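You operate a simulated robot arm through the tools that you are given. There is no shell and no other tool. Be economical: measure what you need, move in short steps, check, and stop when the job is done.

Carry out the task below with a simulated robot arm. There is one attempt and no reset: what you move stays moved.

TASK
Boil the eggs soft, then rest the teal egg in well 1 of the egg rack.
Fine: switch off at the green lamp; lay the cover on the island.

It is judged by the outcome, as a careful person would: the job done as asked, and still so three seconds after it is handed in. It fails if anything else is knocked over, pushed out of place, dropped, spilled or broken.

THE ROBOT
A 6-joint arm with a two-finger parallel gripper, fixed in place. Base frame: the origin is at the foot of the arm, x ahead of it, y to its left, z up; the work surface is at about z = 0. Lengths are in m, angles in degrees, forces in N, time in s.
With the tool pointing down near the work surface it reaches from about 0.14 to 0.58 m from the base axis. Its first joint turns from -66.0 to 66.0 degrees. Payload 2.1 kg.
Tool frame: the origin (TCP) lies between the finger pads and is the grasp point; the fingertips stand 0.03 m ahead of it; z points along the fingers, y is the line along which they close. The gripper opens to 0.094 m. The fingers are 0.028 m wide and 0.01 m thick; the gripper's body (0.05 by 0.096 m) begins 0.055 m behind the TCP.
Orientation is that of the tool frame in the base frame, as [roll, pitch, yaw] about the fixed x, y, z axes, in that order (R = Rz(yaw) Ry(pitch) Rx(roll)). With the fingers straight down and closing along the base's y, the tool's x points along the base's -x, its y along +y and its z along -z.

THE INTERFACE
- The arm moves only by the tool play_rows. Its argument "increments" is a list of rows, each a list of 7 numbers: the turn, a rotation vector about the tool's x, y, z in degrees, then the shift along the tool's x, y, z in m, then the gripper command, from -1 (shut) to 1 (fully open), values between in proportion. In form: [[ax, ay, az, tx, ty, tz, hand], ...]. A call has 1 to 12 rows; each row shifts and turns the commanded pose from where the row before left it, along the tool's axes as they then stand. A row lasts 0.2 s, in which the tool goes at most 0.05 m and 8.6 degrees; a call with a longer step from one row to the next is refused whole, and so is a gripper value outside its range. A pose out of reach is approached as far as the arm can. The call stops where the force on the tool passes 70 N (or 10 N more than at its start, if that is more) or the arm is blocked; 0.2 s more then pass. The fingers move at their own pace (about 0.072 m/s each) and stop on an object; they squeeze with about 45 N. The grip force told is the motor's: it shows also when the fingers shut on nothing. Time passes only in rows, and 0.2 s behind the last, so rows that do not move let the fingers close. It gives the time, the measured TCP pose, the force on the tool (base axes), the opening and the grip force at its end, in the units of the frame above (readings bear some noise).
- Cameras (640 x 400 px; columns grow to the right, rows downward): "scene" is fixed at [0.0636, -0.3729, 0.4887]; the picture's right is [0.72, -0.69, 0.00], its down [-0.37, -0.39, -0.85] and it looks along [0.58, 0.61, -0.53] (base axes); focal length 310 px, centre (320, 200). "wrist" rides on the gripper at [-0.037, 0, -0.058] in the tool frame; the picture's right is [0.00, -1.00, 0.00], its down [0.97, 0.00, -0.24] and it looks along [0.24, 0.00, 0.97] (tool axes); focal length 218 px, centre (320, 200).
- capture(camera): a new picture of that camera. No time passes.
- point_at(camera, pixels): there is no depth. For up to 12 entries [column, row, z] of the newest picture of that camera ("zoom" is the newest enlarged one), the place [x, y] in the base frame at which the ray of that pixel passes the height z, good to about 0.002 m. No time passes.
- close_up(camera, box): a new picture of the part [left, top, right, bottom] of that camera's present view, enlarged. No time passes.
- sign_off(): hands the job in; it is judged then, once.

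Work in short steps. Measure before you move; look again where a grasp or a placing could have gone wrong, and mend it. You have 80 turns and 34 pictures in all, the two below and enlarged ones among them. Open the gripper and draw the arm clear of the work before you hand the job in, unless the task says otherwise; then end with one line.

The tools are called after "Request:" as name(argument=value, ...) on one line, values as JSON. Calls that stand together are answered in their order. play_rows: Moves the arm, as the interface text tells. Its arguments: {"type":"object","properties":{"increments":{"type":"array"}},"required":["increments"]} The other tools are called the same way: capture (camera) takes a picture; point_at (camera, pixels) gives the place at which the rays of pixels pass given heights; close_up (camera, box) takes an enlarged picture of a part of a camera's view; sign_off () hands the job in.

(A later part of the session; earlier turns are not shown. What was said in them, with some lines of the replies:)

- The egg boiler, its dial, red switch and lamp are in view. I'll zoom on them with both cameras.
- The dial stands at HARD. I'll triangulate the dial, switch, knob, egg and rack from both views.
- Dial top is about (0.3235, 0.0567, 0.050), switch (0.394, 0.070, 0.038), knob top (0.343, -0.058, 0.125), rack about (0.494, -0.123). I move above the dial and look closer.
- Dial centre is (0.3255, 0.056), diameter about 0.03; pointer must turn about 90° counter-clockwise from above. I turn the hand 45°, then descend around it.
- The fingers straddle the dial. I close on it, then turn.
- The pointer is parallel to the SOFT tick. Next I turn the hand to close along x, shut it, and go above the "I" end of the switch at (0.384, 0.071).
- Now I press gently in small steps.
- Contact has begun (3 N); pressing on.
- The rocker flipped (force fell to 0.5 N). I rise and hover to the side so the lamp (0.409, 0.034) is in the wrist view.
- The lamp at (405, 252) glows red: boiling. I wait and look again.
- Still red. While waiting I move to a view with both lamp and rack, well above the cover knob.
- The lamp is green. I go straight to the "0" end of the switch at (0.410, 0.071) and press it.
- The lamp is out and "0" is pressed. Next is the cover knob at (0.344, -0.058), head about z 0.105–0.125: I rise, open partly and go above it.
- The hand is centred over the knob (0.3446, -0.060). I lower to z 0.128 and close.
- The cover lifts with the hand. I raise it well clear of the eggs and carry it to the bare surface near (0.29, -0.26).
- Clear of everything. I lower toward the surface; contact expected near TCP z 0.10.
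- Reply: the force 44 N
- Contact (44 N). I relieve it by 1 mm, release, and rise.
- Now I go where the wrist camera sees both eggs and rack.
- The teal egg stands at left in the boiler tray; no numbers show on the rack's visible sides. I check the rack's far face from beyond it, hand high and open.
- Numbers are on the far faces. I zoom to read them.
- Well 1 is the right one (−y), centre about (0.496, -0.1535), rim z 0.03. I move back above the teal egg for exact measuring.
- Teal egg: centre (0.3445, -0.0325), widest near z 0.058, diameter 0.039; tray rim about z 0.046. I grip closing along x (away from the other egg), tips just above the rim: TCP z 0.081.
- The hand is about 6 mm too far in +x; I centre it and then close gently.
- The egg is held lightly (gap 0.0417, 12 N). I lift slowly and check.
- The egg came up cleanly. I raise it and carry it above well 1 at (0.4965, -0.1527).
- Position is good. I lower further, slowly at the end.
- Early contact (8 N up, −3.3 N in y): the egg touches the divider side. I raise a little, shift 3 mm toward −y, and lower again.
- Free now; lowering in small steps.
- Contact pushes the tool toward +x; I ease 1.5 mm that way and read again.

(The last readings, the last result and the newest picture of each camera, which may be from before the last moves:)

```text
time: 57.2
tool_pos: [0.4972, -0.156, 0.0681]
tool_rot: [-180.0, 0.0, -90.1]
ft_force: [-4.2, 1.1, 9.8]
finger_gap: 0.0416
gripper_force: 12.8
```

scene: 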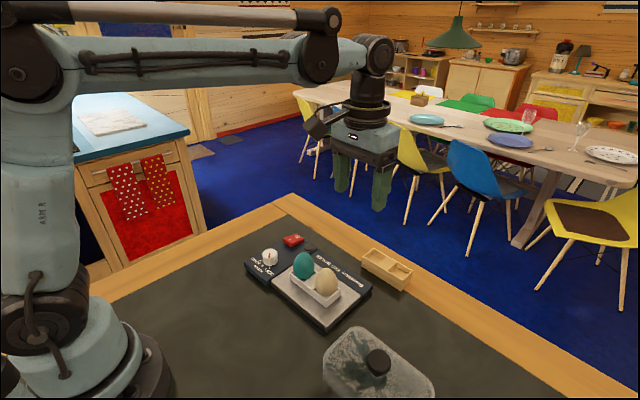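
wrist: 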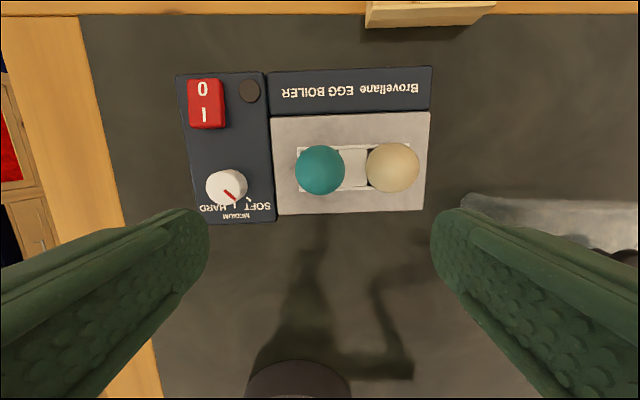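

Side forces now flip sign around this spot, so the egg is seated on the well edges. I release gradually and rise.

Request:
play_rows(increments=[[0, 0, 0, 0, 0.0006, -0.001, -0.2], [0, 0, 0, 0, 0, 0, -0.15], [0, 0, 0, 0, 0, 0, -0.1], [0, 0, 0, 0, 0, 0, -0.05], [0, 0, 0, 0, 0, 0, 0.05], [0, 0, 0, 0, 0, 0, 0.2], [0, 0, 0, 0, 0, 0, 0.4], [0, 0, 0, 0, 0, 0, 0.5]])

Request:
play_rows(increments=[[0, 0, 0, 0, 0, -0.015, 0.5], [0, 0, 0, 0, 0, -0.03, 0.5], [0, 0, 0, 0, 0, -0.045, 0.5], [0, 0, 0, 0, 0, -0.045, 0.5], [0, 0, 0, -0.03, 0.03, 0, 0.5], [0, 0, 0, -0.03, 0.03, 0, 0.5], [0, 0, 0, -0.03, 0.03, 0, 0.5], [0, 0, 0, -0.02, 0.03, 0, 0.5], [0, 0, 0, -0.02, 0.03, 0, 0.5], [0, 0, 0, 0, 0, 0, 0.5]])

Request:
close_up(camera="scene", box=[240, 200, 480, 400])

```text
time: 59.0
tool_pos: [0.4967, -0.1565, 0.0684]
tool_rot: [-179.8, 0.0, -90.1]
ft_force: [0.7, 0.1, 0.0]
finger_gap: 0.0708
gripper_force: 0.0
```

```text
time: 61.2
tool_pos: [0.3462, -0.0276, 0.1997]
tool_rot: [-180.0, 0.1, -89.9]
ft_force: [0.3, 0.2, -0.6]
finger_gap: 0.0705
gripper_force: 0.0
```

```text
2.00 times, centred on (360, 300) of scene
```

zoom: 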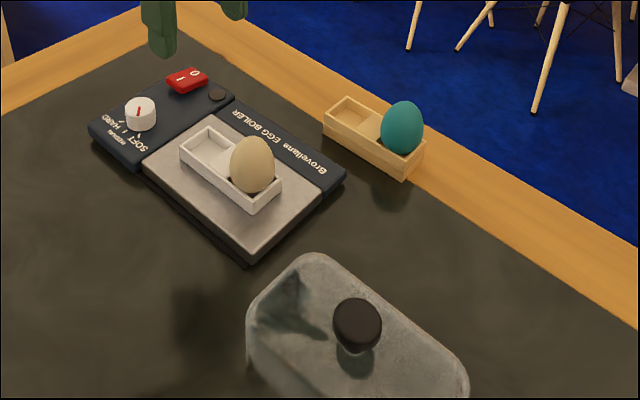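

The teal egg stands upright in well 1, the cover lies flat on the island, the boiler is off, and the hand is open and clear. I hand in.

Request:
sign_off()

```text
The job is handed in.
```

The eggs were boiled on SOFT and switched off at the green lamp; the cover is on the island and the teal egg rests upright in well 1 of the rack.
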